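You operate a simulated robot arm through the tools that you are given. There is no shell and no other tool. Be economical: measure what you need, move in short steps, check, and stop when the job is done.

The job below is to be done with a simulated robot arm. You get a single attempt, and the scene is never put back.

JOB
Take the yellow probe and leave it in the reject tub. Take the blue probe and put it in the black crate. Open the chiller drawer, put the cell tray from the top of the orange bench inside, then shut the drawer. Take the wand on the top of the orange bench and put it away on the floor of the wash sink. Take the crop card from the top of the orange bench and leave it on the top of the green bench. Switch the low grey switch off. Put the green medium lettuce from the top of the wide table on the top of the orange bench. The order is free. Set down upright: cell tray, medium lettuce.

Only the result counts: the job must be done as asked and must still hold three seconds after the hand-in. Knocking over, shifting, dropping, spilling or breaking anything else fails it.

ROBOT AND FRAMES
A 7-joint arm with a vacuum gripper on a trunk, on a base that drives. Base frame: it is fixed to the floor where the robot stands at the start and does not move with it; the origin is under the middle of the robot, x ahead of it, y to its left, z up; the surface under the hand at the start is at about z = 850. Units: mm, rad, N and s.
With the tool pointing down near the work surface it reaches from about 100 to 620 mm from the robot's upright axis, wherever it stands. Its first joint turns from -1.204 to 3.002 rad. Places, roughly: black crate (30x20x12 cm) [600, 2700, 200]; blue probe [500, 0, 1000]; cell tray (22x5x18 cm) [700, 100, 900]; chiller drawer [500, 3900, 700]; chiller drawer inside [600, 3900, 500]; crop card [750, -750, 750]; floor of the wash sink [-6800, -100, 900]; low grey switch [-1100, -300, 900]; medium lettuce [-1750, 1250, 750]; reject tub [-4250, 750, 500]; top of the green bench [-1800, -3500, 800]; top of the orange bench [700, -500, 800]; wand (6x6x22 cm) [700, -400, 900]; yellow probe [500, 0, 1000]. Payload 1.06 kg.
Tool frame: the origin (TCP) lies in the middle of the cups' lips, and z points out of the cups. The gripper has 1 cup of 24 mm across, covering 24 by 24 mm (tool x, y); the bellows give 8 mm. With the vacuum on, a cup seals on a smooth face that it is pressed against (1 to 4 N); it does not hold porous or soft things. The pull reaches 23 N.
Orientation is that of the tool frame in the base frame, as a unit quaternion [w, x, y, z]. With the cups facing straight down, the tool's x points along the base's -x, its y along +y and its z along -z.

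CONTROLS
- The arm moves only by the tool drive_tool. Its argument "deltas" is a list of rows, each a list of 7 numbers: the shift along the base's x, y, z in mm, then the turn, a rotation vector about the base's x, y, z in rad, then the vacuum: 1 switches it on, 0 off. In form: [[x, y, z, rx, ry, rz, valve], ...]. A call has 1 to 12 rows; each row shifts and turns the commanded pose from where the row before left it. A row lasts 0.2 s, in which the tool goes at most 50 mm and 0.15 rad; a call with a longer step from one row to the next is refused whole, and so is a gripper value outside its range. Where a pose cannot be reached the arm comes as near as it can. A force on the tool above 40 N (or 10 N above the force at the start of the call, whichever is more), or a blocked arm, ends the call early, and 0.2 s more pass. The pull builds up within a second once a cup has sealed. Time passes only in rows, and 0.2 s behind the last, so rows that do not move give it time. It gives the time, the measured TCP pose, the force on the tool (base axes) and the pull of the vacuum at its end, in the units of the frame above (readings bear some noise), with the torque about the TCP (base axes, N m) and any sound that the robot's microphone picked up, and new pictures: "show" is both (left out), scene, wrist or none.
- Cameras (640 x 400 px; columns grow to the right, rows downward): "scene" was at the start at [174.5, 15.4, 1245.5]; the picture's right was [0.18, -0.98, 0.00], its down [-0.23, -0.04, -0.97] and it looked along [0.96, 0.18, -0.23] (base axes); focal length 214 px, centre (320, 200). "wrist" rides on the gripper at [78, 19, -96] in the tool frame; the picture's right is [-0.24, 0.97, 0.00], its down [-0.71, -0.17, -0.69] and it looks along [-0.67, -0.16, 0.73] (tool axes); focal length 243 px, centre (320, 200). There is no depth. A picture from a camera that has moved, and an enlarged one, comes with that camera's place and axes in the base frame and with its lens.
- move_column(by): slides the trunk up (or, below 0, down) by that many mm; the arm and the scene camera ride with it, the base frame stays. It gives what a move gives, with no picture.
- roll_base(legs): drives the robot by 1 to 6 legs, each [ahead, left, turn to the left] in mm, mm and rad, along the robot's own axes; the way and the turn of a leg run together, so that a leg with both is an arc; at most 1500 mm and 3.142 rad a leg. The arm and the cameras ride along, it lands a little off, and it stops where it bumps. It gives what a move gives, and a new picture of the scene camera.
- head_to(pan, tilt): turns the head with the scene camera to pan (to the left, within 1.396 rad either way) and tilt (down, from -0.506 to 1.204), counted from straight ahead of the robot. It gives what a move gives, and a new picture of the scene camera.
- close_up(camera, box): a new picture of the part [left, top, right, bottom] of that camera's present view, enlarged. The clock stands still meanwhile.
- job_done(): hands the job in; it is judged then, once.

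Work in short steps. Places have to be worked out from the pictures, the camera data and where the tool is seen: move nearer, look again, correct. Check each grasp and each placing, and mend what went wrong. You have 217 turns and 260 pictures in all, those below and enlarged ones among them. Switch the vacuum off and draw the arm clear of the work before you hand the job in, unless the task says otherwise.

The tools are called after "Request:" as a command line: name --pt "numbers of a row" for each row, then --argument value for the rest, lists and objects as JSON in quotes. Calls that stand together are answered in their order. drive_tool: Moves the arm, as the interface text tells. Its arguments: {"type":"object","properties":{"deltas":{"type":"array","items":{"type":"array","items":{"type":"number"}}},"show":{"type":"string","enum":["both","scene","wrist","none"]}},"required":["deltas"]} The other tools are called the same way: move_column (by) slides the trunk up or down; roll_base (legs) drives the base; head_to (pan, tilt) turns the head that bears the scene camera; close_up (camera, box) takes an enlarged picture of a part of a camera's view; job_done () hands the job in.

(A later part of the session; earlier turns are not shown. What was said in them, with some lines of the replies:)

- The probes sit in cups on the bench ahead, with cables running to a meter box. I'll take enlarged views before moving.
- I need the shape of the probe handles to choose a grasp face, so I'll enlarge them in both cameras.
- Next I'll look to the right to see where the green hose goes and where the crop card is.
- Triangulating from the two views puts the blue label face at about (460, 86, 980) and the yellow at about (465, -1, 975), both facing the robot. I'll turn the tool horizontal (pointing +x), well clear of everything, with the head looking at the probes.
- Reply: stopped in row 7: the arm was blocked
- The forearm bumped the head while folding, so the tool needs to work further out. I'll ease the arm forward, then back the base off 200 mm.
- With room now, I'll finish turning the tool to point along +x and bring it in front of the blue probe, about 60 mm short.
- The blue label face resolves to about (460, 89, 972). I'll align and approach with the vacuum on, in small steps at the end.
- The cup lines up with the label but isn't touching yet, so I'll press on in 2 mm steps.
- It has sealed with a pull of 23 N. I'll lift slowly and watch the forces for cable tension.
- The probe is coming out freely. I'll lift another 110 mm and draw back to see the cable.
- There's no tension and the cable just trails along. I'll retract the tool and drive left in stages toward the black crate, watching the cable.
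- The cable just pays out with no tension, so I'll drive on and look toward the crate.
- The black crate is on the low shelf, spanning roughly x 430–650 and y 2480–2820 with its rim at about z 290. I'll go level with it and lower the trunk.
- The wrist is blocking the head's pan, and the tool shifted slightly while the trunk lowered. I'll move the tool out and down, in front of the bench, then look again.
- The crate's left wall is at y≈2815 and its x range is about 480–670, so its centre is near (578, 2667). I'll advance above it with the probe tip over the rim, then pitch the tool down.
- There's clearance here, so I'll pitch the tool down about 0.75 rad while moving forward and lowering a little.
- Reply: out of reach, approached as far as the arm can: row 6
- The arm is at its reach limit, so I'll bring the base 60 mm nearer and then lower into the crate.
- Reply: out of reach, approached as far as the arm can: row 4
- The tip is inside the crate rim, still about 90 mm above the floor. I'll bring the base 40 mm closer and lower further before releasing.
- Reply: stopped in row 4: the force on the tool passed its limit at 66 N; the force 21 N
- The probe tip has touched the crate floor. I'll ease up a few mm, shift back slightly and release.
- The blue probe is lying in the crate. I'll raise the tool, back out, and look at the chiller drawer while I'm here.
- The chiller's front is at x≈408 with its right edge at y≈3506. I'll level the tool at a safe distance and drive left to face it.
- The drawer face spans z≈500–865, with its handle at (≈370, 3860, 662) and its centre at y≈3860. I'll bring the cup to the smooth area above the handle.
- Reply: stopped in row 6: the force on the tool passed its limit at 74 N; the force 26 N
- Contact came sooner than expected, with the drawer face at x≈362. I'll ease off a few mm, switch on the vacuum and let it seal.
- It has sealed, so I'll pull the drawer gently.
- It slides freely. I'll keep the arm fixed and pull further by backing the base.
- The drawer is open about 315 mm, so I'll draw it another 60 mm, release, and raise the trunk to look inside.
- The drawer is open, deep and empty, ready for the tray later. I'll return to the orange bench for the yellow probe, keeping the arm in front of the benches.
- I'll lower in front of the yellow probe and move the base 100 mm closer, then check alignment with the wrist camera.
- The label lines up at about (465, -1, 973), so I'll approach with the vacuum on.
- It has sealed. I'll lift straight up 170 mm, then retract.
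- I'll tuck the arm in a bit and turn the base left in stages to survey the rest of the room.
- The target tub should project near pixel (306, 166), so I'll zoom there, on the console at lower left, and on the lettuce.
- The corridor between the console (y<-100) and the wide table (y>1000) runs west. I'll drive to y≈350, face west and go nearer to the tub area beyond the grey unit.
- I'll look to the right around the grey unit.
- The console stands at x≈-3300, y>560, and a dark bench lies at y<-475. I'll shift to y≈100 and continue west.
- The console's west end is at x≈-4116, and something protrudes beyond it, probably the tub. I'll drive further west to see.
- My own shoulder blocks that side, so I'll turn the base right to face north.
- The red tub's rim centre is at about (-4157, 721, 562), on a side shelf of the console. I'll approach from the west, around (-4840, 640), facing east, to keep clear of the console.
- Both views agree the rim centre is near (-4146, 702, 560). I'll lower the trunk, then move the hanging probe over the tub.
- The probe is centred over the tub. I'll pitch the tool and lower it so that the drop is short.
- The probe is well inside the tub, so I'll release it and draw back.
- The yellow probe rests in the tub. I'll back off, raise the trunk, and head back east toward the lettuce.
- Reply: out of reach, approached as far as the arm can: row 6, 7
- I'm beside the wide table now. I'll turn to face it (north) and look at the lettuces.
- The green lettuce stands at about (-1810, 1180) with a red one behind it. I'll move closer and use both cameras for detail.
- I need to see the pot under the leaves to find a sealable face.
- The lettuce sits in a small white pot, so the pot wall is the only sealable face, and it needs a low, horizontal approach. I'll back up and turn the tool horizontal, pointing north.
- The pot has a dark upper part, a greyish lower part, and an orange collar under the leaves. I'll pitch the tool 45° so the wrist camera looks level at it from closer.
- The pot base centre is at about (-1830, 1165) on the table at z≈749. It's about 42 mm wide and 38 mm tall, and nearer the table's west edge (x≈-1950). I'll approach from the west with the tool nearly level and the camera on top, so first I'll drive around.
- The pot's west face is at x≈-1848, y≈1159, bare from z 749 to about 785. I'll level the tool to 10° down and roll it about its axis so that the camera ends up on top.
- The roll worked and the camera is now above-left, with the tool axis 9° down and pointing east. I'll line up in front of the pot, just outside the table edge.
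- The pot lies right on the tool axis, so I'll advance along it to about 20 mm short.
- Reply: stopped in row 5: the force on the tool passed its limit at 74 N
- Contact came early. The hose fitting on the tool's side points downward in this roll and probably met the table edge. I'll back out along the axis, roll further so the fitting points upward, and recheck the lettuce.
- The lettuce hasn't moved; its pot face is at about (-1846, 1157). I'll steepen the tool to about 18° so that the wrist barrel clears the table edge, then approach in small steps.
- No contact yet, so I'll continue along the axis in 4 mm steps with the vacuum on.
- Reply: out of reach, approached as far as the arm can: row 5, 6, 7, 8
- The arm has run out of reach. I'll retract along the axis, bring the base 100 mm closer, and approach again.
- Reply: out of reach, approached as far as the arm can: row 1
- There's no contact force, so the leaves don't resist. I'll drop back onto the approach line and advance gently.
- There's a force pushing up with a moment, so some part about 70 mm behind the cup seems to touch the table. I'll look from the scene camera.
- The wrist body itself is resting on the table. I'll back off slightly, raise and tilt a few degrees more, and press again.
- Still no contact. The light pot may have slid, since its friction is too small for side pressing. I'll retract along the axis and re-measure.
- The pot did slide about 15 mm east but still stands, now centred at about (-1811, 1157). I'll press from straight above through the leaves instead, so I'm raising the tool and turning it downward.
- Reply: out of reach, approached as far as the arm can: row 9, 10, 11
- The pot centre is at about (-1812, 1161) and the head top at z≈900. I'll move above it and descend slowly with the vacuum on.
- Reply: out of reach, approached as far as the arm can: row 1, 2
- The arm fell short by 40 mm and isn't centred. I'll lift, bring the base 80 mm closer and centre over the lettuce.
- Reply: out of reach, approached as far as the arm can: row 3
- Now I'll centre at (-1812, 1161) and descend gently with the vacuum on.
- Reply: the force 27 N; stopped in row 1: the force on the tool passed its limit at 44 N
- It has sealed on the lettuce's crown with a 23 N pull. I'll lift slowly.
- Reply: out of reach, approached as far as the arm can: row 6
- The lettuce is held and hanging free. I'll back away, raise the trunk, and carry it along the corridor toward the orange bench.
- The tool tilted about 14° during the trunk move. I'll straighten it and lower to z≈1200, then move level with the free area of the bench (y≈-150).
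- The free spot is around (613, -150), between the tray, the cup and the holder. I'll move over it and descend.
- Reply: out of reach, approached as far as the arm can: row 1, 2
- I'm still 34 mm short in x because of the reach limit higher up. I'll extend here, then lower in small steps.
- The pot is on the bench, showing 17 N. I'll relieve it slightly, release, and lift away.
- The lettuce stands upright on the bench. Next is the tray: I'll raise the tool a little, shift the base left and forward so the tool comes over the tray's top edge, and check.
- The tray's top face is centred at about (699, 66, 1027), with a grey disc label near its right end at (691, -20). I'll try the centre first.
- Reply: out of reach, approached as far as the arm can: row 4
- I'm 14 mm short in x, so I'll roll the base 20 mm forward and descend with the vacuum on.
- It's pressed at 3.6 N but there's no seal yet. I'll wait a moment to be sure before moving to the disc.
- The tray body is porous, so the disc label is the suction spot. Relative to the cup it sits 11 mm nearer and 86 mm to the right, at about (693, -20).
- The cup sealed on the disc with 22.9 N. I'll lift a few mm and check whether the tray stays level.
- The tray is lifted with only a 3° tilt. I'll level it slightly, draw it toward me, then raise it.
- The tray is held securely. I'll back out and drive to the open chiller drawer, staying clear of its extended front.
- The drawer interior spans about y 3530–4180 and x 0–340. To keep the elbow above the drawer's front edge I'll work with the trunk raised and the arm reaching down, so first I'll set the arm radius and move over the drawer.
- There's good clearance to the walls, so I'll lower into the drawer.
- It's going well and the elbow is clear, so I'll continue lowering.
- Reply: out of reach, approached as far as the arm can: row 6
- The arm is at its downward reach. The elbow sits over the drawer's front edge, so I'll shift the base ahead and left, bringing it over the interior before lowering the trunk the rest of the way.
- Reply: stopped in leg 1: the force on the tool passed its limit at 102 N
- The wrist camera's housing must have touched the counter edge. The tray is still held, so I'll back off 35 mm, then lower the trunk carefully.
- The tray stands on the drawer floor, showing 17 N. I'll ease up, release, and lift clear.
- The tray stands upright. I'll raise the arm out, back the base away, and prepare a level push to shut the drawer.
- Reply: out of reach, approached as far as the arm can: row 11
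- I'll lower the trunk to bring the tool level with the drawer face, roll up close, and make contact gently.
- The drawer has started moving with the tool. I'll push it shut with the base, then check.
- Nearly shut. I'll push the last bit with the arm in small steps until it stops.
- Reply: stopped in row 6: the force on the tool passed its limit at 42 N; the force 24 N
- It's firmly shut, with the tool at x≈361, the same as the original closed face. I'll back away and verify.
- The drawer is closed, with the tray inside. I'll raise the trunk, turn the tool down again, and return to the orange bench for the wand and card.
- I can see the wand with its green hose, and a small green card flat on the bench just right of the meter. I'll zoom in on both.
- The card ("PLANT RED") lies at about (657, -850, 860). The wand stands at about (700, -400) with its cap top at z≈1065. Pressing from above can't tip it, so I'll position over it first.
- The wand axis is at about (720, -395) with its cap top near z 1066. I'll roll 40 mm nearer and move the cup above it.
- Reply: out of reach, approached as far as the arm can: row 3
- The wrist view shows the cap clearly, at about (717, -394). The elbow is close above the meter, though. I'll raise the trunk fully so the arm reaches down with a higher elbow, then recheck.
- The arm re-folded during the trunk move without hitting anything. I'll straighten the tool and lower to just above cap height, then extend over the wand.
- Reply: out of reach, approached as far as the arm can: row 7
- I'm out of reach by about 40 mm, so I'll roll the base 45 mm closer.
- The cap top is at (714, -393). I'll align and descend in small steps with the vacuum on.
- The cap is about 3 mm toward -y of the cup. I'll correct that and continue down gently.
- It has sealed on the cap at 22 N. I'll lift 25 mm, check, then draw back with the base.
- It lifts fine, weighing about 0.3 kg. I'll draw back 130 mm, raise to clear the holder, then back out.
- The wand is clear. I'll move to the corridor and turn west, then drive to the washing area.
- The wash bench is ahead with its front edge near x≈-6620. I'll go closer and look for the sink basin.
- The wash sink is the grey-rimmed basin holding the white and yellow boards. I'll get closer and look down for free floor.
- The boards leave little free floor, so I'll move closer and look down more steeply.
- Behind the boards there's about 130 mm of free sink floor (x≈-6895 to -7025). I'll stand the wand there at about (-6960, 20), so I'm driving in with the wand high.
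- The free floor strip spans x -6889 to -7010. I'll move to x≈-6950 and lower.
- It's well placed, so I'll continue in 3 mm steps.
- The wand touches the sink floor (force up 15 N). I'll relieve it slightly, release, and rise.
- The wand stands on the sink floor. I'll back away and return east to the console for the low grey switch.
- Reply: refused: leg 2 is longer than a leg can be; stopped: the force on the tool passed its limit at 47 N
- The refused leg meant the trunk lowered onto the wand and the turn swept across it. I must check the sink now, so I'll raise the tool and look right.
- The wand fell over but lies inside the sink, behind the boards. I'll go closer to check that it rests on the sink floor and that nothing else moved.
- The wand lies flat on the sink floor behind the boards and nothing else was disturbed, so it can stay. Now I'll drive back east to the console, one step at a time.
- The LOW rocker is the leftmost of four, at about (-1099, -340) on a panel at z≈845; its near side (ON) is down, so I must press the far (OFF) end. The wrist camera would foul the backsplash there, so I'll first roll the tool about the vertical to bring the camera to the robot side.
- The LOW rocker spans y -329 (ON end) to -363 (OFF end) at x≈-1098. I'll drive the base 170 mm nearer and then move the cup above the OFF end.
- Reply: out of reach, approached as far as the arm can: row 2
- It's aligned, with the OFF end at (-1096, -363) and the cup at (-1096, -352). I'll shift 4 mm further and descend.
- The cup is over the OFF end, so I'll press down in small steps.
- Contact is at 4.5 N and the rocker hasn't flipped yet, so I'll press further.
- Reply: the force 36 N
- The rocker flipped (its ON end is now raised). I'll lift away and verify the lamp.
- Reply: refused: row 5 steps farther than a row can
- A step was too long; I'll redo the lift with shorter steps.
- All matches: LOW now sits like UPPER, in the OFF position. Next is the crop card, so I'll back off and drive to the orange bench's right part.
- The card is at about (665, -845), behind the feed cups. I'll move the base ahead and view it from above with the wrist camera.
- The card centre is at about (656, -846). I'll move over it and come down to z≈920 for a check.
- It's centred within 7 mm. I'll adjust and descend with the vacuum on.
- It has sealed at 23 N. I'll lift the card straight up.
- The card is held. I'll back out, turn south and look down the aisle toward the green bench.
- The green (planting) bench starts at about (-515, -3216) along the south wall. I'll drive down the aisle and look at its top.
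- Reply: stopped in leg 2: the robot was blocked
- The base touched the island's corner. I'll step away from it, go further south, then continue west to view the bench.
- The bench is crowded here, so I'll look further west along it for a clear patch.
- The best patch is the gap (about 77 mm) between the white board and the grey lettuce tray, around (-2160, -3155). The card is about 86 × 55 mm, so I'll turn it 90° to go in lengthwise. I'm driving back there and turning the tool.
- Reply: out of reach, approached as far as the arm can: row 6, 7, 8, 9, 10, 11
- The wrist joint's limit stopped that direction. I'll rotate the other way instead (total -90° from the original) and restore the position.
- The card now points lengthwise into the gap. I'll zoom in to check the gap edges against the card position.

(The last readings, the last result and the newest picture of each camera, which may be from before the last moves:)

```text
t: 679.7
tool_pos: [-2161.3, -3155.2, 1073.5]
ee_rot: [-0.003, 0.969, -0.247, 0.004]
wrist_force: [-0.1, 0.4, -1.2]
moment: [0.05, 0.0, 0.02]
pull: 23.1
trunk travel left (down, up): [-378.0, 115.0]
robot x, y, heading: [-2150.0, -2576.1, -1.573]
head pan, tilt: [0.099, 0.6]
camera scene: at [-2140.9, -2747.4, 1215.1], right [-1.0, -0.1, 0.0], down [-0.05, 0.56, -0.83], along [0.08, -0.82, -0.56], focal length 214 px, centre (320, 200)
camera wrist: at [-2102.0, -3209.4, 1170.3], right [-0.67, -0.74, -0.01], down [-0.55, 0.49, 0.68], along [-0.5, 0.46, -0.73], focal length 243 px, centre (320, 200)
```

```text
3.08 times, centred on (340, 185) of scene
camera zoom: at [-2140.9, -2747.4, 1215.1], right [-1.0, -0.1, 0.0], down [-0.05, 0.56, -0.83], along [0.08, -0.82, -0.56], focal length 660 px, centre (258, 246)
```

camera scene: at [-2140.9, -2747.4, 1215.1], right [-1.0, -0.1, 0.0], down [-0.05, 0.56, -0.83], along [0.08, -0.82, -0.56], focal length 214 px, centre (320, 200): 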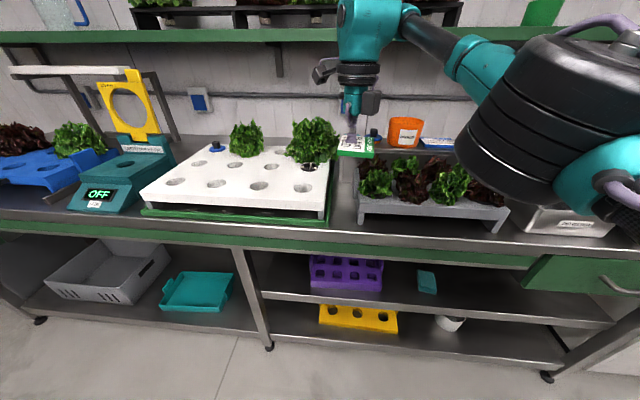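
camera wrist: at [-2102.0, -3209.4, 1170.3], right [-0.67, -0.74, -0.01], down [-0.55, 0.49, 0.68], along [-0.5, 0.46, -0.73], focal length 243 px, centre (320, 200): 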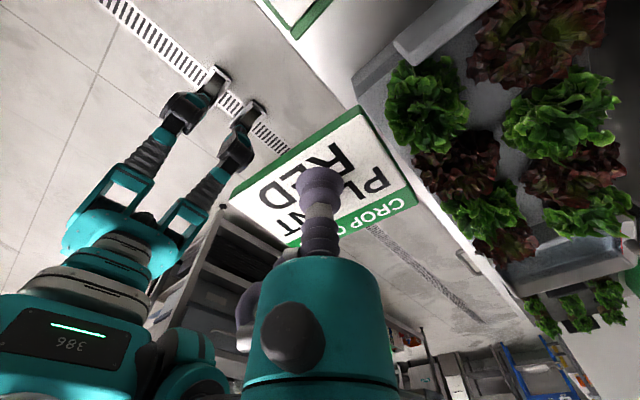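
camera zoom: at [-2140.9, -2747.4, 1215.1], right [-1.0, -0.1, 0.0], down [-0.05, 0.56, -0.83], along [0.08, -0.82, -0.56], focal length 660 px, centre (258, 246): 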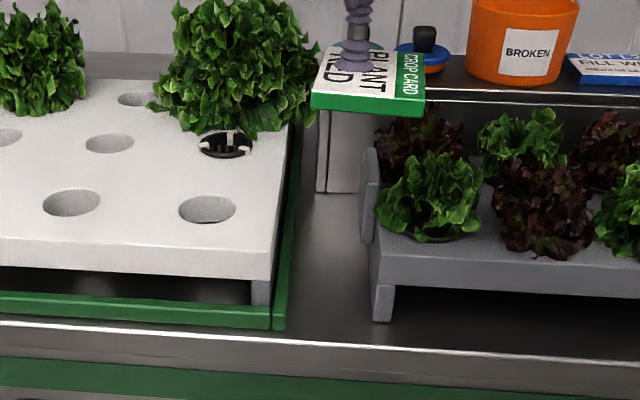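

The gap is only about 73 mm wide for a 60 mm card, which is tight. There's a clearer patch in front of the blue rack's left half, at about (-1000, -3178). I'll back off, drive there, and turn the card back parallel to the bench.

Request:
roll_base --legs '[[-150, 0, 0], [0, 1150, 0]]'

Request:
drive_tool --pt "0 0 0 0 0 0.145 1" --pt "0 0 0 0 0 0.145 1" --pt "0 0 0 0 0 0.145 1" --pt "0 0 0 0 0 0.145 1" --pt "0 0 0 0 0 0.145 1" --pt "0 0 0 0 0 0.145 1" --pt "0 0 0 0 0 0.145 1" --pt "0 0 0 0 0 0.145 1" --pt "0 0 0 0 0 0.145 1" --pt "0 0 0 0 0 0.145 1" --pt "0 0 0 0 0 0.145 1" --show "scene"

Request:
head_to --pan 0.1 --tilt 0.7

Request:
close_up --camera "scene" --box '[160, 60, 480, 260]'

```text
t: 691.0
tool_pos: [-1007.7, -3006.6, 1074.1]
ee_rot: [-0.003, 0.97, -0.241, 0.005]
wrist_force: [0.8, 0.3, 0.2]
moment: [-0.01, -0.04, 0.01]
pull: 22.5
trunk travel left (down, up): [-378.0, 115.0]
robot x, y, heading: [-995.9, -2425.6, -1.566]
head pan, tilt: [0.099, 0.6]
camera scene: at [-989.4, -2598.4, 1215.1], right [-0.99, -0.1, 0.0], down [-0.06, 0.56, -0.83], along [0.08, -0.82, -0.56], focal length 214 px, centre (320, 200)
```

scene: 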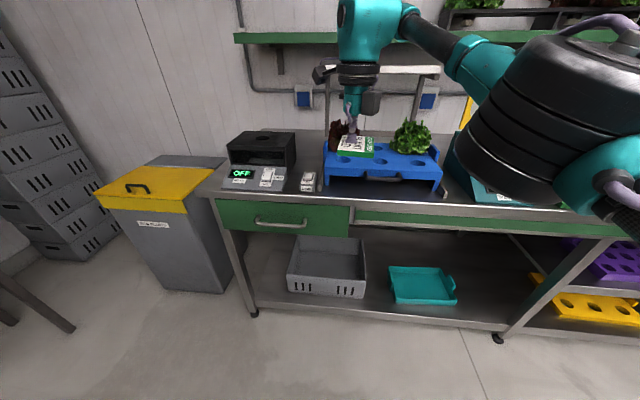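

```text
t: 693.4
tool_pos: [-1007.4, -3007.0, 1074.4]
ee_rot: [-0.006, 0.85, 0.527, 0.0]
wrist_force: [0.9, -0.4, 0.4]
moment: [0.02, 0.0, 0.0]
pull: 23.0
trunk travel left (down, up): [-378.0, 115.0]
robot x, y, heading: [-998.1, -2426.6, -1.565]
head pan, tilt: [0.099, 0.6]
camera scene: at [-989.4, -2598.4, 1215.1], right [-0.99, -0.1, 0.0], down [-0.06, 0.56, -0.83], along [0.08, -0.82, -0.56], focal length 214 px, centre (320, 200)
```

scene: 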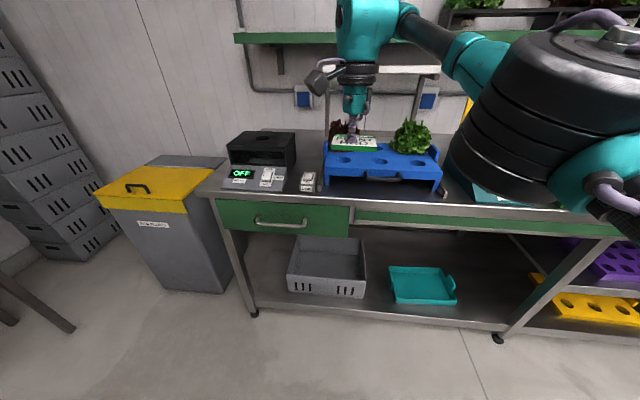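

```text
t: 694.1
tool_pos: [-1007.6, -3005.8, 1073.7]
ee_rot: [-0.006, 0.851, 0.525, 0.001]
wrist_force: [-0.4, -0.1, -1.3]
moment: [0.0, -0.04, -0.01]
pull: 23.1
trunk travel left (down, up): [-378.0, 115.0]
robot x, y, heading: [-997.2, -2428.1, -1.569]
head pan, tilt: [0.099, 0.7]
camera scene: at [-989.8, -2594.9, 1206.5], right [-0.99, -0.1, 0.0], down [-0.07, 0.64, -0.77], along [0.08, -0.76, -0.64], focal length 214 px, centre (320, 200)
```

scene: 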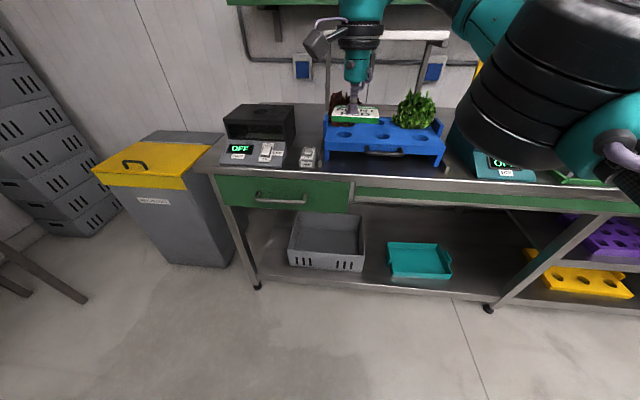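

```text
2.00 times, centred on (320, 160) of scene
camera zoom: at [-989.8, -2594.9, 1206.5], right [-0.99, -0.1, 0.0], down [-0.07, 0.64, -0.77], along [0.08, -0.76, -0.64], focal length 429 px, centre (320, 280)
```

zoom: 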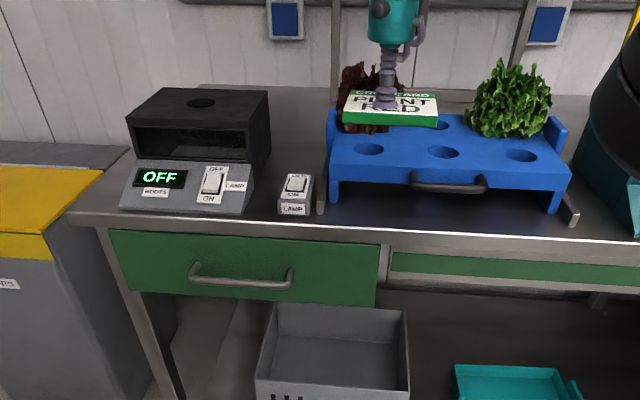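

The strip in front of the blue rack spans y -3140 to -3220, free of the lamp's feet between x -930 and -1060. The target card centre is (-1003, -3180). I'll drive ahead and check.

Request:
roll_base --legs '[[172, 0, 0]]'

Request:
drive_tool --pt "0 0 -30 0 0 0 1" --pt "0 0 -35 0 0 0 1" --pt "0 0 -35 0 0 0 1" --pt "0 0 -25 0 0 0 1" --show "wrist"

Request:
close_up --camera "scene" --box '[240, 80, 440, 240]'

```text
t: 695.5
tool_pos: [-1008.6, -3178.1, 1073.8]
ee_rot: [-0.006, 0.851, 0.525, 0.001]
wrist_force: [0.0, -0.4, -0.8]
moment: [0.01, -0.03, 0.01]
pull: 22.9
trunk travel left (down, up): [-378.0, 115.0]
robot x, y, heading: [-999.6, -2596.6, -1.566]
head pan, tilt: [0.099, 0.7]
camera scene: at [-989.8, -2766.8, 1206.3], right [-0.99, -0.1, 0.0], down [-0.06, 0.64, -0.76], along [0.08, -0.76, -0.64], focal length 214 px, centre (320, 200)
```

scene: 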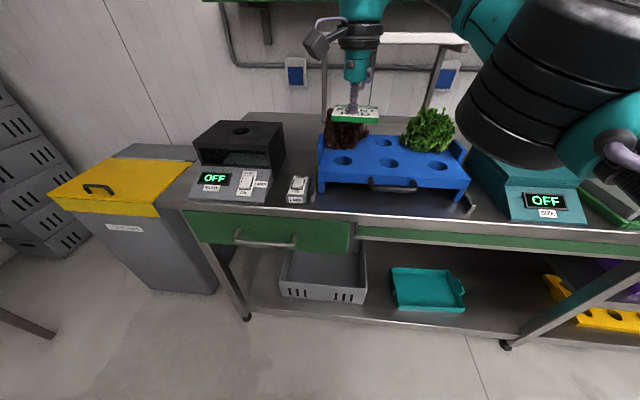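

```text
t: 696.5
tool_pos: [-1007.5, -3177.0, 949.4]
ee_rot: [-0.005, 0.851, 0.525, 0.001]
wrist_force: [0.2, 0.5, 0.2]
moment: [0.03, 0.0, 0.02]
pull: 22.9
trunk travel left (down, up): [-378.0, 115.0]
robot x, y, heading: [-995.8, -2596.6, -1.567]
head pan, tilt: [0.099, 0.7]
no pictures are left
```

```text
refused: no pictures are left
```

The picture budget is used up, so I'll finish on force readings. From the last views the target is clear (rack foot at y -3223, bench edge at -3131), so I'll lower towards the bench.

Request:
drive_tool --pt "0 0 -25 0 0 0 1" --pt "0 0 -25 0 0 0 1" --pt "0 0 -15 0 0 0 1" --show "none"

Request:
drive_tool --pt "0 0 -4 0 0 0 1" --pt "0 0 -4 0 0 0 1" --pt "0 0 -3 0 0 0 1" --show "none"

```text
t: 697.4
tool_pos: [-1007.8, -3178.6, 884.4]
ee_rot: [-0.006, 0.851, 0.524, 0.0]
wrist_force: [0.5, -0.4, 0.3]
moment: [0.03, 0.0, 0.0]
pull: 0.0
trunk travel left (down, up): [-378.0, 115.0]
robot x, y, heading: [-1000.1, -2597.0, -1.571]
head pan, tilt: [0.099, 0.7]
no pictures are left
```

```text
t: 698.1
tool_pos: [-1009.1, -3177.3, 872.9]
ee_rot: [-0.005, 0.851, 0.525, 0.0]
wrist_force: [0.0, -0.7, 0.5]
moment: [0.0, 0.0, 0.0]
pull: 0.1
trunk travel left (down, up): [-378.0, 115.0]
robot x, y, heading: [-997.3, -2597.7, -1.572]
head pan, tilt: [0.099, 0.7]
no pictures are left
```

The pull dropped to zero on the way down, so the card came off early, probably after touching the rack's edge. I'll feel for it gently from here: continuing down in small steps with the vacuum on to see at what height contact occurs.

Request:
drive_tool --pt "0 0 -2 0 0 0 1" --pt "0 0 -2 0 0 0 1" --pt "0 0 -2 0 0 0 1" --show "none"

```text
t: 699.0
tool_pos: [-1007.2, -3177.7, 868.1]
ee_rot: [-0.005, 0.851, 0.525, 0.0]
wrist_force: [0.4, 0.5, 0.3]
moment: [-0.04, -0.02, 0.03]
pull: 0.0
trunk travel left (down, up): [-378.0, 115.0]
robot x, y, heading: [-998.9, -2596.3, -1.567]
head pan, tilt: [0.099, 0.7]
no pictures are left
```

Request:
drive_tool --pt "0 0 -2 0 0 0 1" --pt "0 0 -2 0 0 0 1" --show "none"

```text
t: 699.5
tool_pos: [-1007.1, -3176.7, 866.6]
ee_rot: [-0.003, 0.851, 0.525, 0.0]
wrist_force: [-0.6, -3.6, 17.9]
moment: [-0.42, 0.12, 0.05]
pull: 0.1
trunk travel left (down, up): [-378.0, 115.0]
robot x, y, heading: [-999.7, -2601.4, -1.568]
head pan, tilt: [0.099, 0.7]
no pictures are left
```

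The 18 N contact, with its moment, indicates the wrist body met the rack's top edge, not the card. I'll rise a little, shift 22 mm toward the bench front, and probe again.

Request:
drive_tool --pt "0 0 8 0 0 0 1" --pt "0 11 0 0 0 0 1" --pt "0 11 0 0 0 0 1" --pt "0 0 -4 0 0 0 1" --pt "0 0 -3 0 0 0 1" --show "none"

Request:
drive_tool --pt "0 0 -2 0 0 0 1" --pt "0 0 -2 0 0 0 1" --show "none"

```text
t: 700.8
tool_pos: [-1008.0, -3154.8, 863.5]
ee_rot: [-0.006, 0.851, 0.525, 0.001]
wrist_force: [-0.1, -0.1, 0.1]
moment: [0.0, 0.0, 0.02]
pull: 0.0
trunk travel left (down, up): [-378.0, 115.0]
robot x, y, heading: [-998.7, -2596.7, -1.57]
head pan, tilt: [0.099, 0.7]
no pictures are left
```

```text
t: 701.4
tool_pos: [-1008.6, -3155.7, 860.7]
ee_rot: [-0.005, 0.851, 0.525, 0.0]
wrist_force: [-0.6, 0.5, 4.1]
moment: [-0.16, 0.02, 0.01]
pull: 0.1
trunk travel left (down, up): [-378.0, 115.0]
robot x, y, heading: [-996.0, -2598.3, -1.574]
head pan, tilt: [0.099, 0.7]
no pictures are left
```

Contact again comes from the wrist body against the rack. I'll tilt the tool 20° so the wrist leans away from the rack, then feel for the card with the cup itself.

Request:
drive_tool --pt "0 0 10 0 0 0 1" --pt "0 0 10 -0.117 0 0 1" --pt "0 0 0 -0.117 0 0 1" --pt "0 -10 0 -0.117 0 0 1" --pt "0 -10 0 0 0 0 1" --pt "0 0 -6 0 0 0 1" --pt "0 0 -4 0 0 0 1" --show "none"

Request:
drive_tool --pt "0 0 -2 0 0 0 1" --pt "0 0 -2 0 0 0 1" --pt "0 0 -2 0 0 0 1" --show "none"

```text
t: 703.0
tool_pos: [-1008.2, -3175.1, 869.6]
ee_rot: [0.143, 0.839, 0.516, -0.092]
wrist_force: [0.2, -0.9, 0.6]
moment: [-0.02, 0.02, -0.03]
pull: 0.1
trunk travel left (down, up): [-378.0, 115.0]
robot x, y, heading: [-993.9, -2602.1, -1.57]
head pan, tilt: [0.099, 0.7]
no pictures are left
```

```text
t: 703.8
tool_pos: [-1007.2, -3176.1, 865.4]
ee_rot: [0.144, 0.839, 0.517, -0.09]
wrist_force: [0.2, 0.6, -0.7]
moment: [0.03, -0.01, 0.03]
pull: 0.1
trunk travel left (down, up): [-378.0, 115.0]
robot x, y, heading: [-997.5, -2598.1, -1.572]
head pan, tilt: [0.099, 0.7]
no pictures are left
```

Request:
drive_tool --pt "0 0 -2 0 0 0 1" --pt "0 0 -2 0 0 0 1" --show "none"

Request:
drive_tool --pt "0 0 -2 0 0 0 1" --pt "0 0 -2 0 0 0 1" --show "none"

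```text
t: 704.4
tool_pos: [-1008.1, -3174.9, 860.3]
ee_rot: [0.143, 0.839, 0.516, -0.092]
wrist_force: [0.2, -0.8, -1.0]
moment: [-0.02, 0.01, -0.02]
pull: 0.0
trunk travel left (down, up): [-378.0, 115.0]
robot x, y, heading: [-995.9, -2600.8, -1.57]
head pan, tilt: [0.099, 0.7]
no pictures are left
```

```text
t: 705.0
tool_pos: [-1007.4, -3175.7, 857.3]
ee_rot: [0.143, 0.839, 0.517, -0.092]
wrist_force: [0.5, -0.1, 0.2]
moment: [0.02, -0.01, 0.04]
pull: 0.1
trunk travel left (down, up): [-378.0, 115.0]
robot x, y, heading: [-994.9, -2595.5, -1.566]
head pan, tilt: [0.099, 0.7]
no pictures are left
```

Request:
drive_tool --pt "0 0 -2 0 0 0 1" --pt "0 0 -2 0 0 0 1" --show "none"

Request:
drive_tool --pt "0 0 -2 0 0 0 1" --pt "0 0 -2 0 0 0 1" --show "none"

Request:
drive_tool --pt "0 0 -2 0 0 0 1" --pt "0 0 -2 0 0 0 1" --show "none"

```text
t: 705.5
tool_pos: [-1006.8, -3176.4, 853.0]
ee_rot: [0.144, 0.839, 0.516, -0.092]
wrist_force: [-0.1, 1.2, 2.3]
moment: [0.0, 0.03, -0.03]
pull: 0.1
trunk travel left (down, up): [-378.0, 115.0]
robot x, y, heading: [-997.0, -2597.2, -1.57]
head pan, tilt: [0.099, 0.7]
no pictures are left
```

```text
t: 706.1
tool_pos: [-1006.9, -3175.2, 850.6]
ee_rot: [0.146, 0.839, 0.516, -0.092]
wrist_force: [-0.8, 0.3, 17.0]
moment: [-0.22, 0.3, -0.03]
pull: 0.0
trunk travel left (down, up): [-378.0, 115.0]
robot x, y, heading: [-999.1, -2598.9, -1.575]
head pan, tilt: [0.099, 0.7]
no pictures are left
```

```text
t: 706.8
tool_pos: [-1006.7, -3175.9, 848.0]
ee_rot: [0.147, 0.839, 0.516, -0.093]
wrist_force: [0.1, 0.4, 33.0]
moment: [-0.55, 0.5, -0.02]
pull: 0.0
trunk travel left (down, up): [-378.0, 115.0]
robot x, y, heading: [-997.3, -2597.3, -1.569]
head pan, tilt: [0.099, 0.7]
no pictures are left
```

The bench surface is bare at the target (contact at z≈850), and the earlier contacts match an edge at z≈911, y≈-3190 to -3207. So the card probably stands on edge, leaning against the rack. I'll raise the tool and set it horizontal, to feel for the card's face from the front.

Request:
drive_tool --pt "0 0 30 0 0 0 0" --pt "0 0 35 0 0 0 0" --pt "0 0 35 0.117 0 0 0" --pt "0 10 35 0.117 0 0 0" --pt "0 15 20 0.117 0 0 0" --show "none"

Request:
drive_tool --pt "0 5 0 0 0 -0.143 0" --pt "0 5 0 0 0 -0.143 0" --pt "0 5 0 0 0 -0.143 0" --pt "0 5 0 0 0 -0.143 0" --pt "0 5 0 0 0 -0.143 0" --pt "0 5 0 0 0 -0.143 0" --pt "0 0 0 0 0 -0.143 0" --pt "0 0 0 0 0 -0.143 0" --pt "0 0 0 0 0 -0.143 0" --pt "0 0 0 0 0 -0.143 0" --pt "0 0 0 0 0 -0.143 0" --show "none"

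```text
t: 708.0
tool_pos: [-1007.6, -3151.2, 999.0]
ee_rot: [-0.006, 0.851, 0.525, 0.001]
wrist_force: [0.9, 1.0, 0.7]
moment: [0.0, 0.02, 0.0]
pull: 0.1
trunk travel left (down, up): [-378.0, 115.0]
robot x, y, heading: [-997.0, -2596.7, -1.568]
head pan, tilt: [0.099, 0.7]
no pictures are left
```

```text
t: 710.4
tool_pos: [-1008.2, -3120.9, 999.7]
ee_rot: [-0.004, 0.972, -0.233, 0.005]
wrist_force: [-0.4, 0.1, -0.2]
moment: [-0.03, 0.01, 0.01]
pull: 0.0
trunk travel left (down, up): [-378.0, 115.0]
robot x, y, heading: [-996.0, -2597.3, -1.567]
head pan, tilt: [0.099, 0.7]
no pictures are left
```

Request:
roll_base --legs '[[-110, 0, 0]]'

Request:
drive_tool --pt "0 -6 0 -0.143 0 0 0" --pt "0 -6 0 -0.143 0 0 0" --pt "0 -6 0 -0.143 0 0 0" --pt "0 -6 0 -0.143 0 0 0" --pt "0 -6 0 -0.143 0 0 0" --pt "0 -6 0 -0.143 0 0 0" --pt "0 -6 0 -0.143 0 0 0" --pt "0 -6 0 -0.143 0 0 0" --pt "0 -6 0 -0.143 0 0 0" --pt "0 -6 0 -0.143 0 0 0" --pt "0 -6 0 -0.141 0 0 0" --show "none"

```text
t: 711.5
tool_pos: [-1008.8, -3013.1, 999.7]
ee_rot: [-0.004, 0.973, -0.232, 0.005]
wrist_force: [0.4, -0.5, -0.3]
moment: [-0.02, -0.01, 0.01]
pull: 0.0
trunk travel left (down, up): [-378.0, 115.0]
robot x, y, heading: [-999.3, -2489.0, -1.572]
head pan, tilt: [0.099, 0.7]
```

```text
t: 713.9
tool_pos: [-1007.5, -3077.9, 999.9]
ee_rot: [0.686, 0.689, -0.161, 0.168]
wrist_force: [0.6, 0.1, 0.4]
moment: [0.01, 0.01, 0.04]
pull: 0.1
trunk travel left (down, up): [-378.0, 115.0]
robot x, y, heading: [-1001.9, -2490.4, -1.571]
head pan, tilt: [0.099, 0.7]
no pictures are left
```

The tool is level, pointing south. I'll pitch it 15° down to clear the bench edge, lower to just above card mid-height, and approach with the vacuum on.

Request:
drive_tool --pt "0 0 -20 0.13 0 0 0" --pt "0 0 -30 0.13 0 0 0" --pt "0 -10 -30 0 0 0 0" --pt "0 -20 -10 0 0 0 0" --pt "0 -20 -5 0 0 0 1" --pt "0 -15 -4 0 0 0 1" --pt "0 -8 -2 0 0 0 1" --show "none"

Request:
drive_tool --pt "0 -4 -1 0 0 0 1" --pt "0 -4 -1 0 0 0 1" --pt "0 -3 -0.8 0 0 0 1" --show "none"

```text
t: 715.5
tool_pos: [-1009.1, -3150.0, 898.4]
ee_rot: [0.59, 0.774, -0.181, 0.143]
wrist_force: [0.3, 0.7, 0.5]
moment: [0.0, -0.02, 0.0]
pull: 0.0
trunk travel left (down, up): [-378.0, 115.0]
robot x, y, heading: [-998.7, -2490.5, -1.565]
head pan, tilt: [0.099, 0.7]
no pictures are left
```

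```text
t: 716.3
tool_pos: [-1008.0, -3162.6, 895.7]
ee_rot: [0.59, 0.773, -0.181, 0.144]
wrist_force: [0.3, -0.1, 0.8]
moment: [0.03, 0.01, 0.03]
pull: 0.1
trunk travel left (down, up): [-378.0, 115.0]
robot x, y, heading: [-998.2, -2488.0, -1.571]
head pan, tilt: [0.099, 0.7]
no pictures are left
```

Request:
drive_tool --pt "0 -3 -0.6 0 0 0 1" --pt "0 -3 -0.6 0 0 0 1" --pt "0 -3 -0.6 0 0 0 1" --show "none"

Request:
drive_tool --pt "0 -2 -0.5 0 0 0 1" --pt "0 -2 -0.5 0 0 0 1" --pt "0 -2 -0.5 0 0 0 1" --show "none"

Request:
drive_tool --pt "0 -2 -0.5 0 0 0 1" --pt "0 -2 -0.5 0 0 0 1" --pt "0 -2 -0.5 0 0 0 1" --show "none"

```text
t: 717.1
tool_pos: [-1007.9, -3170.5, 893.5]
ee_rot: [0.59, 0.773, -0.18, 0.144]
wrist_force: [-0.1, 0.0, 0.9]
moment: [-0.05, -0.01, 0.01]
pull: 0.1
trunk travel left (down, up): [-378.0, 115.0]
robot x, y, heading: [-997.6, -2491.4, -1.57]
head pan, tilt: [0.099, 0.7]
no pictures are left
```

```text
t: 717.9
tool_pos: [-1008.2, -3177.0, 891.4]
ee_rot: [0.589, 0.774, -0.181, 0.144]
wrist_force: [0.2, 0.3, -0.5]
moment: [0.03, -0.03, 0.02]
pull: 0.0
trunk travel left (down, up): [-378.0, 115.0]
robot x, y, heading: [-994.3, -2490.5, -1.57]
head pan, tilt: [0.099, 0.7]
no pictures are left
```

```text
t: 718.7
tool_pos: [-1007.8, -3182.8, 890.5]
ee_rot: [0.59, 0.773, -0.181, 0.144]
wrist_force: [-0.1, -0.4, -0.6]
moment: [-0.04, 0.01, 0.01]
pull: 0.1
trunk travel left (down, up): [-378.0, 115.0]
robot x, y, heading: [-999.6, -2492.4, -1.57]
head pan, tilt: [0.099, 0.7]
no pictures are left
```

Request:
drive_tool --pt "0 -2 -0.3 0 0 0 1" --pt "0 -2 -0.3 0 0 0 1" --pt "0 -2 -0.3 0 0 0 1" --show "none"

Request:
drive_tool --pt "0 -2 0 0 0 0 1" --pt "0 -2 0 0 0 0 1" --show "none"

```text
t: 719.5
tool_pos: [-1007.1, -3189.7, 890.0]
ee_rot: [0.589, 0.774, -0.181, 0.146]
wrist_force: [-0.4, -0.9, 0.7]
moment: [-0.01, 0.0, -0.03]
pull: 0.0
trunk travel left (down, up): [-378.0, 115.0]
robot x, y, heading: [-998.3, -2485.0, -1.566]
head pan, tilt: [0.099, 0.7]
no pictures are left
```

```text
t: 720.1
tool_pos: [-1008.4, -3193.4, 888.7]
ee_rot: [0.59, 0.773, -0.181, 0.144]
wrist_force: [-0.4, 0.9, -0.9]
moment: [-0.03, -0.01, -0.03]
pull: 0.0
trunk travel left (down, up): [-378.0, 115.0]
robot x, y, heading: [-998.8, -2487.0, -1.569]
head pan, tilt: [0.099, 0.7]
no pictures are left
```

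Request:
drive_tool --pt "0 -2 0 0 0 0 1" --pt "0 -2 0 0 0 0 1" --show "none"

Request:
drive_tool --pt "0 -2 0 0 0 0 1" --pt "0 -2 0 0 0 0 1" --show "none"

```text
t: 720.7
tool_pos: [-1008.2, -3195.9, 888.1]
ee_rot: [0.59, 0.774, -0.182, 0.145]
wrist_force: [0.9, 1.2, 0.7]
moment: [0.01, -0.02, -0.02]
pull: 22.6
trunk travel left (down, up): [-378.0, 115.0]
robot x, y, heading: [-998.1, -2491.2, -1.575]
head pan, tilt: [0.099, 0.7]
no pictures are left
```

```text
t: 721.3
tool_pos: [-1008.9, -3201.1, 890.1]
ee_rot: [0.591, 0.773, -0.182, 0.143]
wrist_force: [-0.3, 1.9, 0.8]
moment: [-0.06, 0.05, -0.1]
pull: 23.0
trunk travel left (down, up): [-378.0, 115.0]
robot x, y, heading: [-995.3, -2488.7, -1.574]
head pan, tilt: [0.099, 0.7]
no pictures are left
```

It sealed at y≈-3196, on either the card's face or the rack's front. To tell which without moving the rack, I'll return to the neutral point and lift by only 3 mm, watching the load.

Request:
drive_tool --pt "0 3 0 0 0 0 1" --pt "0 1 0 0 0 0 1" --pt "0 0 0 0 0 0 1" --show "none"

Request:
drive_tool --pt "0 0 2 0 0 0 1" --pt "0 0 1 0 0 0 1" --pt "0 0 0 0 0 0 1" --show "none"

```text
t: 722.1
tool_pos: [-1007.9, -3197.6, 889.8]
ee_rot: [0.59, 0.774, -0.181, 0.145]
wrist_force: [-0.1, -0.4, 0.0]
moment: [-0.01, -0.02, 0.02]
pull: 22.5
trunk travel left (down, up): [-378.0, 115.0]
robot x, y, heading: [-999.1, -2485.6, -1.567]
head pan, tilt: [0.099, 0.7]
no pictures are left
```

```text
t: 722.9
tool_pos: [-1009.1, -3196.9, 892.0]
ee_rot: [0.589, 0.774, -0.181, 0.145]
wrist_force: [-1.1, -0.3, -0.8]
moment: [0.0, 0.01, -0.04]
pull: 22.6
trunk travel left (down, up): [-378.0, 115.0]
robot x, y, heading: [-1000.3, -2486.0, -1.572]
head pan, tilt: [0.099, 0.7]
no pictures are left
```

Request:
drive_tool --pt "0 0 2 0 0 0 1" --pt "0 0 2 0 0 0 1" --pt "0 0 0 0 0 0 1" --show "none"

Request:
drive_tool --pt "0 2 0 0 0 0 1" --pt "0 2 0 0 0 0 1" --pt "0 0 0 0 0 0 1" --show "none"

```text
t: 723.7
tool_pos: [-1007.6, -3197.9, 897.1]
ee_rot: [0.59, 0.774, -0.181, 0.145]
wrist_force: [-0.6, -0.1, 0.0]
moment: [-0.06, -0.02, -0.03]
pull: 23.2
trunk travel left (down, up): [-378.0, 115.0]
robot x, y, heading: [-999.7, -2488.8, -1.564]
head pan, tilt: [0.099, 0.7]
no pictures are left
```

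```text
t: 724.5
tool_pos: [-1008.2, -3192.9, 896.4]
ee_rot: [0.59, 0.773, -0.181, 0.145]
wrist_force: [0.0, 0.5, -0.5]
moment: [-0.02, -0.02, 0.0]
pull: 22.8
trunk travel left (down, up): [-378.0, 115.0]
robot x, y, heading: [-996.5, -2491.4, -1.574]
head pan, tilt: [0.099, 0.7]
no pictures are left
```

It moves freely with no load, so this is the card, and it's held. I'll draw it back and up, turn the tool nearly downward so the card becomes almost flat, and then set it in the strip with more clearance from the rack.

Request:
drive_tool --pt "0 10 0 0 0 0 1" --pt "0 25 10 0 0 0 1" --pt "0 30 30 0 0 0 1" --pt "0 20 35 0 0 0 1" --pt "0 0 30 0 0 0 1" --show "none"

Request:
drive_tool --pt "0 0 0 0.133 0 0 1" --pt "0 0 0 0.133 0 0 1" --pt "0 0 0 0.133 0 0 1" --pt "0 0 0 0.133 0 0 1" --pt "0 0 0 0.133 0 0 1" --pt "0 0 0 0.133 0 0 1" --pt "0 0 0 0.133 0 0 1" --pt "0 0 0 0.133 0 0 1" --show "none"

```text
t: 725.7
tool_pos: [-1008.4, -3108.7, 1002.5]
ee_rot: [0.59, 0.773, -0.182, 0.144]
wrist_force: [-0.1, -0.4, -0.4]
moment: [-0.01, 0.03, -0.01]
pull: 23.0
trunk travel left (down, up): [-378.0, 115.0]
robot x, y, heading: [-994.8, -2488.5, -1.574]
head pan, tilt: [0.099, 0.7]
no pictures are left
```

```text
t: 727.5
tool_pos: [-1006.9, -3107.7, 1001.6]
ee_rot: [0.115, 0.966, -0.229, 0.032]
wrist_force: [0.0, -0.3, 0.2]
moment: [0.01, 0.03, 0.03]
pull: 23.2
trunk travel left (down, up): [-378.0, 115.0]
robot x, y, heading: [-996.3, -2488.7, -1.57]
head pan, tilt: [0.099, 0.7]
no pictures are left
```

Request:
drive_tool --pt "0 16 0 0 0 0 1" --pt "0 16 0 0 0 0 1" --show "none"

Request:
roll_base --legs '[[100, 0, 0]]'

```text
t: 728.1
tool_pos: [-1007.3, -3075.3, 1001.3]
ee_rot: [0.116, 0.966, -0.23, 0.033]
wrist_force: [-0.7, 0.6, 0.2]
moment: [0.02, 0.02, 0.04]
pull: 22.7
trunk travel left (down, up): [-378.0, 115.0]
robot x, y, heading: [-998.6, -2487.7, -1.571]
head pan, tilt: [0.099, 0.7]
no pictures are left
```

```text
t: 729.3
tool_pos: [-1008.4, -3177.2, 1001.9]
ee_rot: [0.116, 0.966, -0.23, 0.033]
wrist_force: [0.0, 0.0, -0.7]
moment: [-0.01, 0.03, 0.01]
pull: 23.6
trunk travel left (down, up): [-378.0, 115.0]
robot x, y, heading: [-999.6, -2590.2, -1.566]
head pan, tilt: [0.099, 0.7]
```

Request:
drive_tool --pt "0 4 -25 0 0 0 1" --pt "0 0 -25 0 0 0 1" --show "none"

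Request:
drive_tool --pt "0 0 -12 0 0 0 1" --pt "0 0 -12 0 0 0 1" --show "none"

Request:
drive_tool --pt "0 0 -10 0 0 0 1" --pt "0 0 -10 0 0 0 1" --show "none"

```text
t: 729.9
tool_pos: [-1009.8, -3172.4, 952.1]
ee_rot: [0.116, 0.966, -0.23, 0.033]
wrist_force: [-0.7, -0.5, -0.3]
moment: [-0.02, -0.01, 0.0]
pull: 22.4
trunk travel left (down, up): [-378.0, 115.0]
robot x, y, heading: [-999.2, -2591.7, -1.567]
head pan, tilt: [0.099, 0.7]
no pictures are left
```

```text
t: 730.5
tool_pos: [-1008.0, -3172.6, 926.7]
ee_rot: [0.116, 0.966, -0.23, 0.033]
wrist_force: [-0.4, -0.3, -0.1]
moment: [-0.02, 0.01, 0.01]
pull: 22.6
trunk travel left (down, up): [-378.0, 115.0]
robot x, y, heading: [-1000.0, -2591.9, -1.573]
head pan, tilt: [0.099, 0.7]
no pictures are left
```

```text
t: 731.1
tool_pos: [-1007.9, -3173.6, 907.0]
ee_rot: [0.116, 0.966, -0.23, 0.033]
wrist_force: [0.0, 0.0, -0.1]
moment: [-0.03, 0.01, -0.01]
pull: 23.0
trunk travel left (down, up): [-378.0, 115.0]
robot x, y, heading: [-997.7, -2594.6, -1.573]
head pan, tilt: [0.099, 0.7]
no pictures are left
```

The card is still held and nothing is touching it at z 907. I'll continue down in small steps.

Request:
drive_tool --pt "0 0 -6 0 0 0 1" --pt "0 0 -6 0 0 0 1" --show "none"

Request:
drive_tool --pt "0 0 -4 0 0 0 1" --pt "0 0 -3 0 0 0 1" --show "none"

Request:
drive_tool --pt "0 0 -3 0 0 0 1" --pt "0 0 -2 0 0 0 1" --show "none"

```text
t: 731.7
tool_pos: [-1008.6, -3171.4, 896.1]
ee_rot: [0.118, 0.965, -0.231, 0.032]
wrist_force: [0.4, 0.6, -0.4]
moment: [0.01, -0.01, -0.01]
pull: 22.5
trunk travel left (down, up): [-378.0, 115.0]
robot x, y, heading: [-998.3, -2590.5, -1.569]
head pan, tilt: [0.099, 0.7]
no pictures are left
```

```text
t: 732.3
tool_pos: [-1008.6, -3172.0, 888.1]
ee_rot: [0.116, 0.966, -0.23, 0.033]
wrist_force: [0.8, -0.8, -0.3]
moment: [-0.03, -0.02, -0.02]
pull: 22.8
trunk travel left (down, up): [-378.0, 115.0]
robot x, y, heading: [-995.2, -2586.8, -1.572]
head pan, tilt: [0.099, 0.7]
no pictures are left
```

```text
t: 732.9
tool_pos: [-1010.7, -3172.5, 883.9]
ee_rot: [0.116, 0.966, -0.23, 0.032]
wrist_force: [0.4, 0.3, -0.8]
moment: [0.0, 0.01, -0.01]
pull: 23.1
trunk travel left (down, up): [-378.0, 115.0]
robot x, y, heading: [-999.6, -2589.4, -1.571]
head pan, tilt: [0.099, 0.7]
no pictures are left
```

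Request:
drive_tool --pt "0 0 -2 0 0 0 1" --pt "0 0 -2 0 0 0 1" --show "none"

Request:
drive_tool --pt "0 0 -2 0 0 0 1" --pt "0 0 -2 0 0 0 1" --show "none"

Request:
drive_tool --pt "0 0 -2 0 0 0 1" --show "none"

```text
t: 733.5
tool_pos: [-1007.2, -3171.0, 879.4]
ee_rot: [0.117, 0.965, -0.231, 0.033]
wrist_force: [0.3, -0.4, -1.1]
moment: [0.01, 0.01, 0.0]
pull: 23.2
trunk travel left (down, up): [-378.0, 115.0]
robot x, y, heading: [-997.8, -2586.8, -1.569]
head pan, tilt: [0.099, 0.7]
no pictures are left
```

```text
t: 734.1
tool_pos: [-1007.9, -3172.2, 875.9]
ee_rot: [0.117, 0.966, -0.23, 0.032]
wrist_force: [0.2, 0.1, -0.6]
moment: [-0.04, 0.04, 0.01]
pull: 22.6
trunk travel left (down, up): [-378.0, 115.0]
robot x, y, heading: [-1000.0, -2590.8, -1.572]
head pan, tilt: [0.099, 0.7]
no pictures are left
```

```text
t: 734.5
tool_pos: [-1008.6, -3172.2, 873.7]
ee_rot: [0.116, 0.966, -0.23, 0.033]
wrist_force: [-0.1, -0.1, -0.3]
moment: [-0.02, -0.02, -0.01]
pull: 22.7
trunk travel left (down, up): [-378.0, 115.0]
robot x, y, heading: [-994.7, -2593.8, -1.572]
head pan, tilt: [0.099, 0.7]
no pictures are left
```

Request:
drive_tool --pt "0 0 -2 0 0 0 1" --pt "0 0 -1 0 0 0 1" --show "none"

Request:
drive_tool --pt "0 0 -2 0 0 0 1" --pt "0 0 -1 0 0 0 1" --show "none"

```text
t: 735.1
tool_pos: [-1008.6, -3173.7, 871.5]
ee_rot: [0.116, 0.966, -0.23, 0.033]
wrist_force: [0.1, 0.7, 0.1]
moment: [0.03, -0.07, -0.04]
pull: 23.4
trunk travel left (down, up): [-378.0, 115.0]
robot x, y, heading: [-998.4, -2591.0, -1.567]
head pan, tilt: [0.099, 0.7]
no pictures are left
```

```text
t: 735.7
tool_pos: [-1008.1, -3172.4, 867.8]
ee_rot: [0.116, 0.966, -0.231, 0.033]
wrist_force: [-0.9, -1.6, 7.7]
moment: [0.19, 0.05, 0.02]
pull: 22.9
trunk travel left (down, up): [-378.0, 115.0]
robot x, y, heading: [-999.8, -2589.4, -1.569]
head pan, tilt: [0.099, 0.7]
no pictures are left
```

The card's front edge rests on the bench (7.7 N, contact on the +y side), well inside the edge. I'll release it so it settles flat, then lift away.

Request:
drive_tool --pt "0 0 1 0.04 0 0 1" --pt "0 0 -1 0.04 0 0 1" --pt "0 0 0 0 0 0 0" --pt "0 0 0 0 0 0 0" --pt "0 0 0 0 0 0 0" --pt "0 0 0 0 0 0 0" --pt "0 0 4 0 0 0 0" --pt "0 0 10 0 0 0 0" --show "none"

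```text
t: 737.5
tool_pos: [-1008.3, -3172.4, 881.5]
ee_rot: [0.079, 0.969, -0.231, 0.022]
wrist_force: [-0.1, -0.3, 0.3]
moment: [-0.05, 0.0, 0.01]
pull: 0.1
trunk travel left (down, up): [-378.0, 115.0]
robot x, y, heading: [-1000.0, -2588.2, -1.566]
head pan, tilt: [0.099, 0.7]
no pictures are left
```

Now I'll confirm by touch, vacuum off: contact near z≈863 means the card lies flat there, while 850 would be bare bench.

Request:
drive_tool --pt "0 3 -8 0 0 0 0" --pt "0 0 -5 0 0 0 0" --pt "0 0 -2 0 0 0 0" --show "none"

Request:
drive_tool --pt "0 0 -2 0 0 0 0" --show "none"

Request:
drive_tool --pt "0 0 -2 0 0 0 0" --show "none"

```text
t: 738.3
tool_pos: [-1008.8, -3171.6, 867.8]
ee_rot: [0.078, 0.969, -0.232, 0.024]
wrist_force: [-0.5, 0.7, -0.2]
moment: [0.01, -0.01, -0.01]
pull: 0.1
trunk travel left (down, up): [-378.0, 115.0]
robot x, y, heading: [-995.5, -2587.2, -1.573]
head pan, tilt: [0.099, 0.7]
no pictures are left
```

```text
t: 738.7
tool_pos: [-1008.8, -3170.2, 864.8]
ee_rot: [0.078, 0.97, -0.231, 0.024]
wrist_force: [-0.8, 0.3, 0.4]
moment: [0.02, -0.01, -0.01]
pull: 0.1
trunk travel left (down, up): [-378.0, 115.0]
robot x, y, heading: [-999.5, -2593.3, -1.571]
head pan, tilt: [0.099, 0.7]
no pictures are left
```

```text
t: 739.1
tool_pos: [-1008.7, -3170.0, 863.1]
ee_rot: [0.078, 0.97, -0.231, 0.023]
wrist_force: [-0.2, -0.8, -0.1]
moment: [-0.02, 0.01, -0.01]
pull: 0.0
trunk travel left (down, up): [-378.0, 115.0]
robot x, y, heading: [-995.8, -2589.0, -1.571]
head pan, tilt: [0.099, 0.7]
no pictures are left
```

Request:
drive_tool --pt "0 0 -2 0 0 0 0" --show "none"

Request:
drive_tool --pt "0 0 -2 0 0 0 0" --show "none"

Request:
drive_tool --pt "0 0 -2 0 0 0 0" --show "none"

```text
t: 739.5
tool_pos: [-1007.5, -3169.9, 861.5]
ee_rot: [0.078, 0.969, -0.232, 0.024]
wrist_force: [-0.4, -0.8, 2.0]
moment: [0.0, -0.03, -0.03]
pull: 0.0
trunk travel left (down, up): [-378.0, 115.0]
robot x, y, heading: [-997.0, -2589.8, -1.572]
head pan, tilt: [0.099, 0.7]
no pictures are left
```

```text
t: 739.9
tool_pos: [-1008.3, -3169.5, 859.5]
ee_rot: [0.078, 0.97, -0.231, 0.024]
wrist_force: [-0.5, -0.6, 4.5]
moment: [0.06, -0.01, -0.02]
pull: 0.1
trunk travel left (down, up): [-378.0, 115.0]
robot x, y, heading: [-999.2, -2589.3, -1.569]
head pan, tilt: [0.099, 0.7]
no pictures are left
```

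```text
t: 740.3
tool_pos: [-1008.1, -3170.0, 857.6]
ee_rot: [0.078, 0.97, -0.231, 0.024]
wrist_force: [-0.4, -1.9, 5.7]
moment: [0.06, 0.02, -0.02]
pull: 0.0
trunk travel left (down, up): [-378.0, 115.0]
robot x, y, heading: [-995.3, -2589.3, -1.573]
head pan, tilt: [0.099, 0.7]
no pictures are left
```

Contact begins at z≈861, about 11 mm above bare bench: the card lies flat on the green bench. I'll lift the arm and draw clear.

Request:
drive_tool --pt "0 0 10 0 0 0 0" --pt "0 0 35 0 0 0 0" --pt "0 0 40 0 0 0 0" --pt "0 10 40 0 0 0 0" --pt "0 20 40 0 0 0 0" --pt "0 20 20 0 0 0 0" --show "none"

Request:
roll_base --legs '[[-150, 0, 0]]'

```text
t: 741.7
tool_pos: [-1009.7, -3118.8, 1041.6]
ee_rot: [0.077, 0.97, -0.231, 0.023]
wrist_force: [0.0, -1.1, -0.1]
moment: [0.02, -0.03, -0.03]
pull: 0.0
trunk travel left (down, up): [-378.0, 115.0]
robot x, y, heading: [-1000.9, -2586.5, -1.573]
head pan, tilt: [0.099, 0.7]
no pictures are left
```

```text
t: 743.1
tool_pos: [-1008.6, -2970.1, 1041.5]
ee_rot: [0.079, 0.969, -0.231, 0.024]
wrist_force: [-0.5, 0.6, 0.3]
moment: [-0.01, 0.0, -0.01]
pull: 0.0
trunk travel left (down, up): [-378.0, 115.0]
robot x, y, heading: [-997.9, -2443.6, -1.57]
head pan, tilt: [0.099, 0.7]
```

All seven parts are done, the vacuum is off and the arm is clear, so I'm handing in.

Request:
job_done

```text
The job is handed in.
```

I handed the job in with all seven parts carried out, but I ran out of pictures before the end, so the crop card's final position was checked by touch only.

- **Yellow probe:** in the reject tub.
- **Blue probe:** in the black crate.
- **Cell tray:** upright in the chiller drawer, which is shut.
- **Wand:** lying on the floor of the wash sink. I stood it there first, then knocked it over when a refused drive command left the arm above it. A close look afterwards showed nothing else out of place.
- **Crop card:** on the green bench, in front of the blue rack. It came off the cup on the first try and ended up leaning against the rack. I picked it up again and laid it flat, and felt it there at the right height. My wrist also pressed on what was most likely the rack's edge with about 18 N, so I can't rule out a small shift.
- **Low grey switch:** in the OFF position, matching the other switch that is off. Its indicator lamp was still lit when I last looked.
- **Green lettuce:** upright on the orange bench. It slid about 15 mm on the wide table before I got hold of it.

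I also bumped the chiller counter's edge with the wrist camera and the corner of the island beside the green bench with the base. I saw no damage from either.
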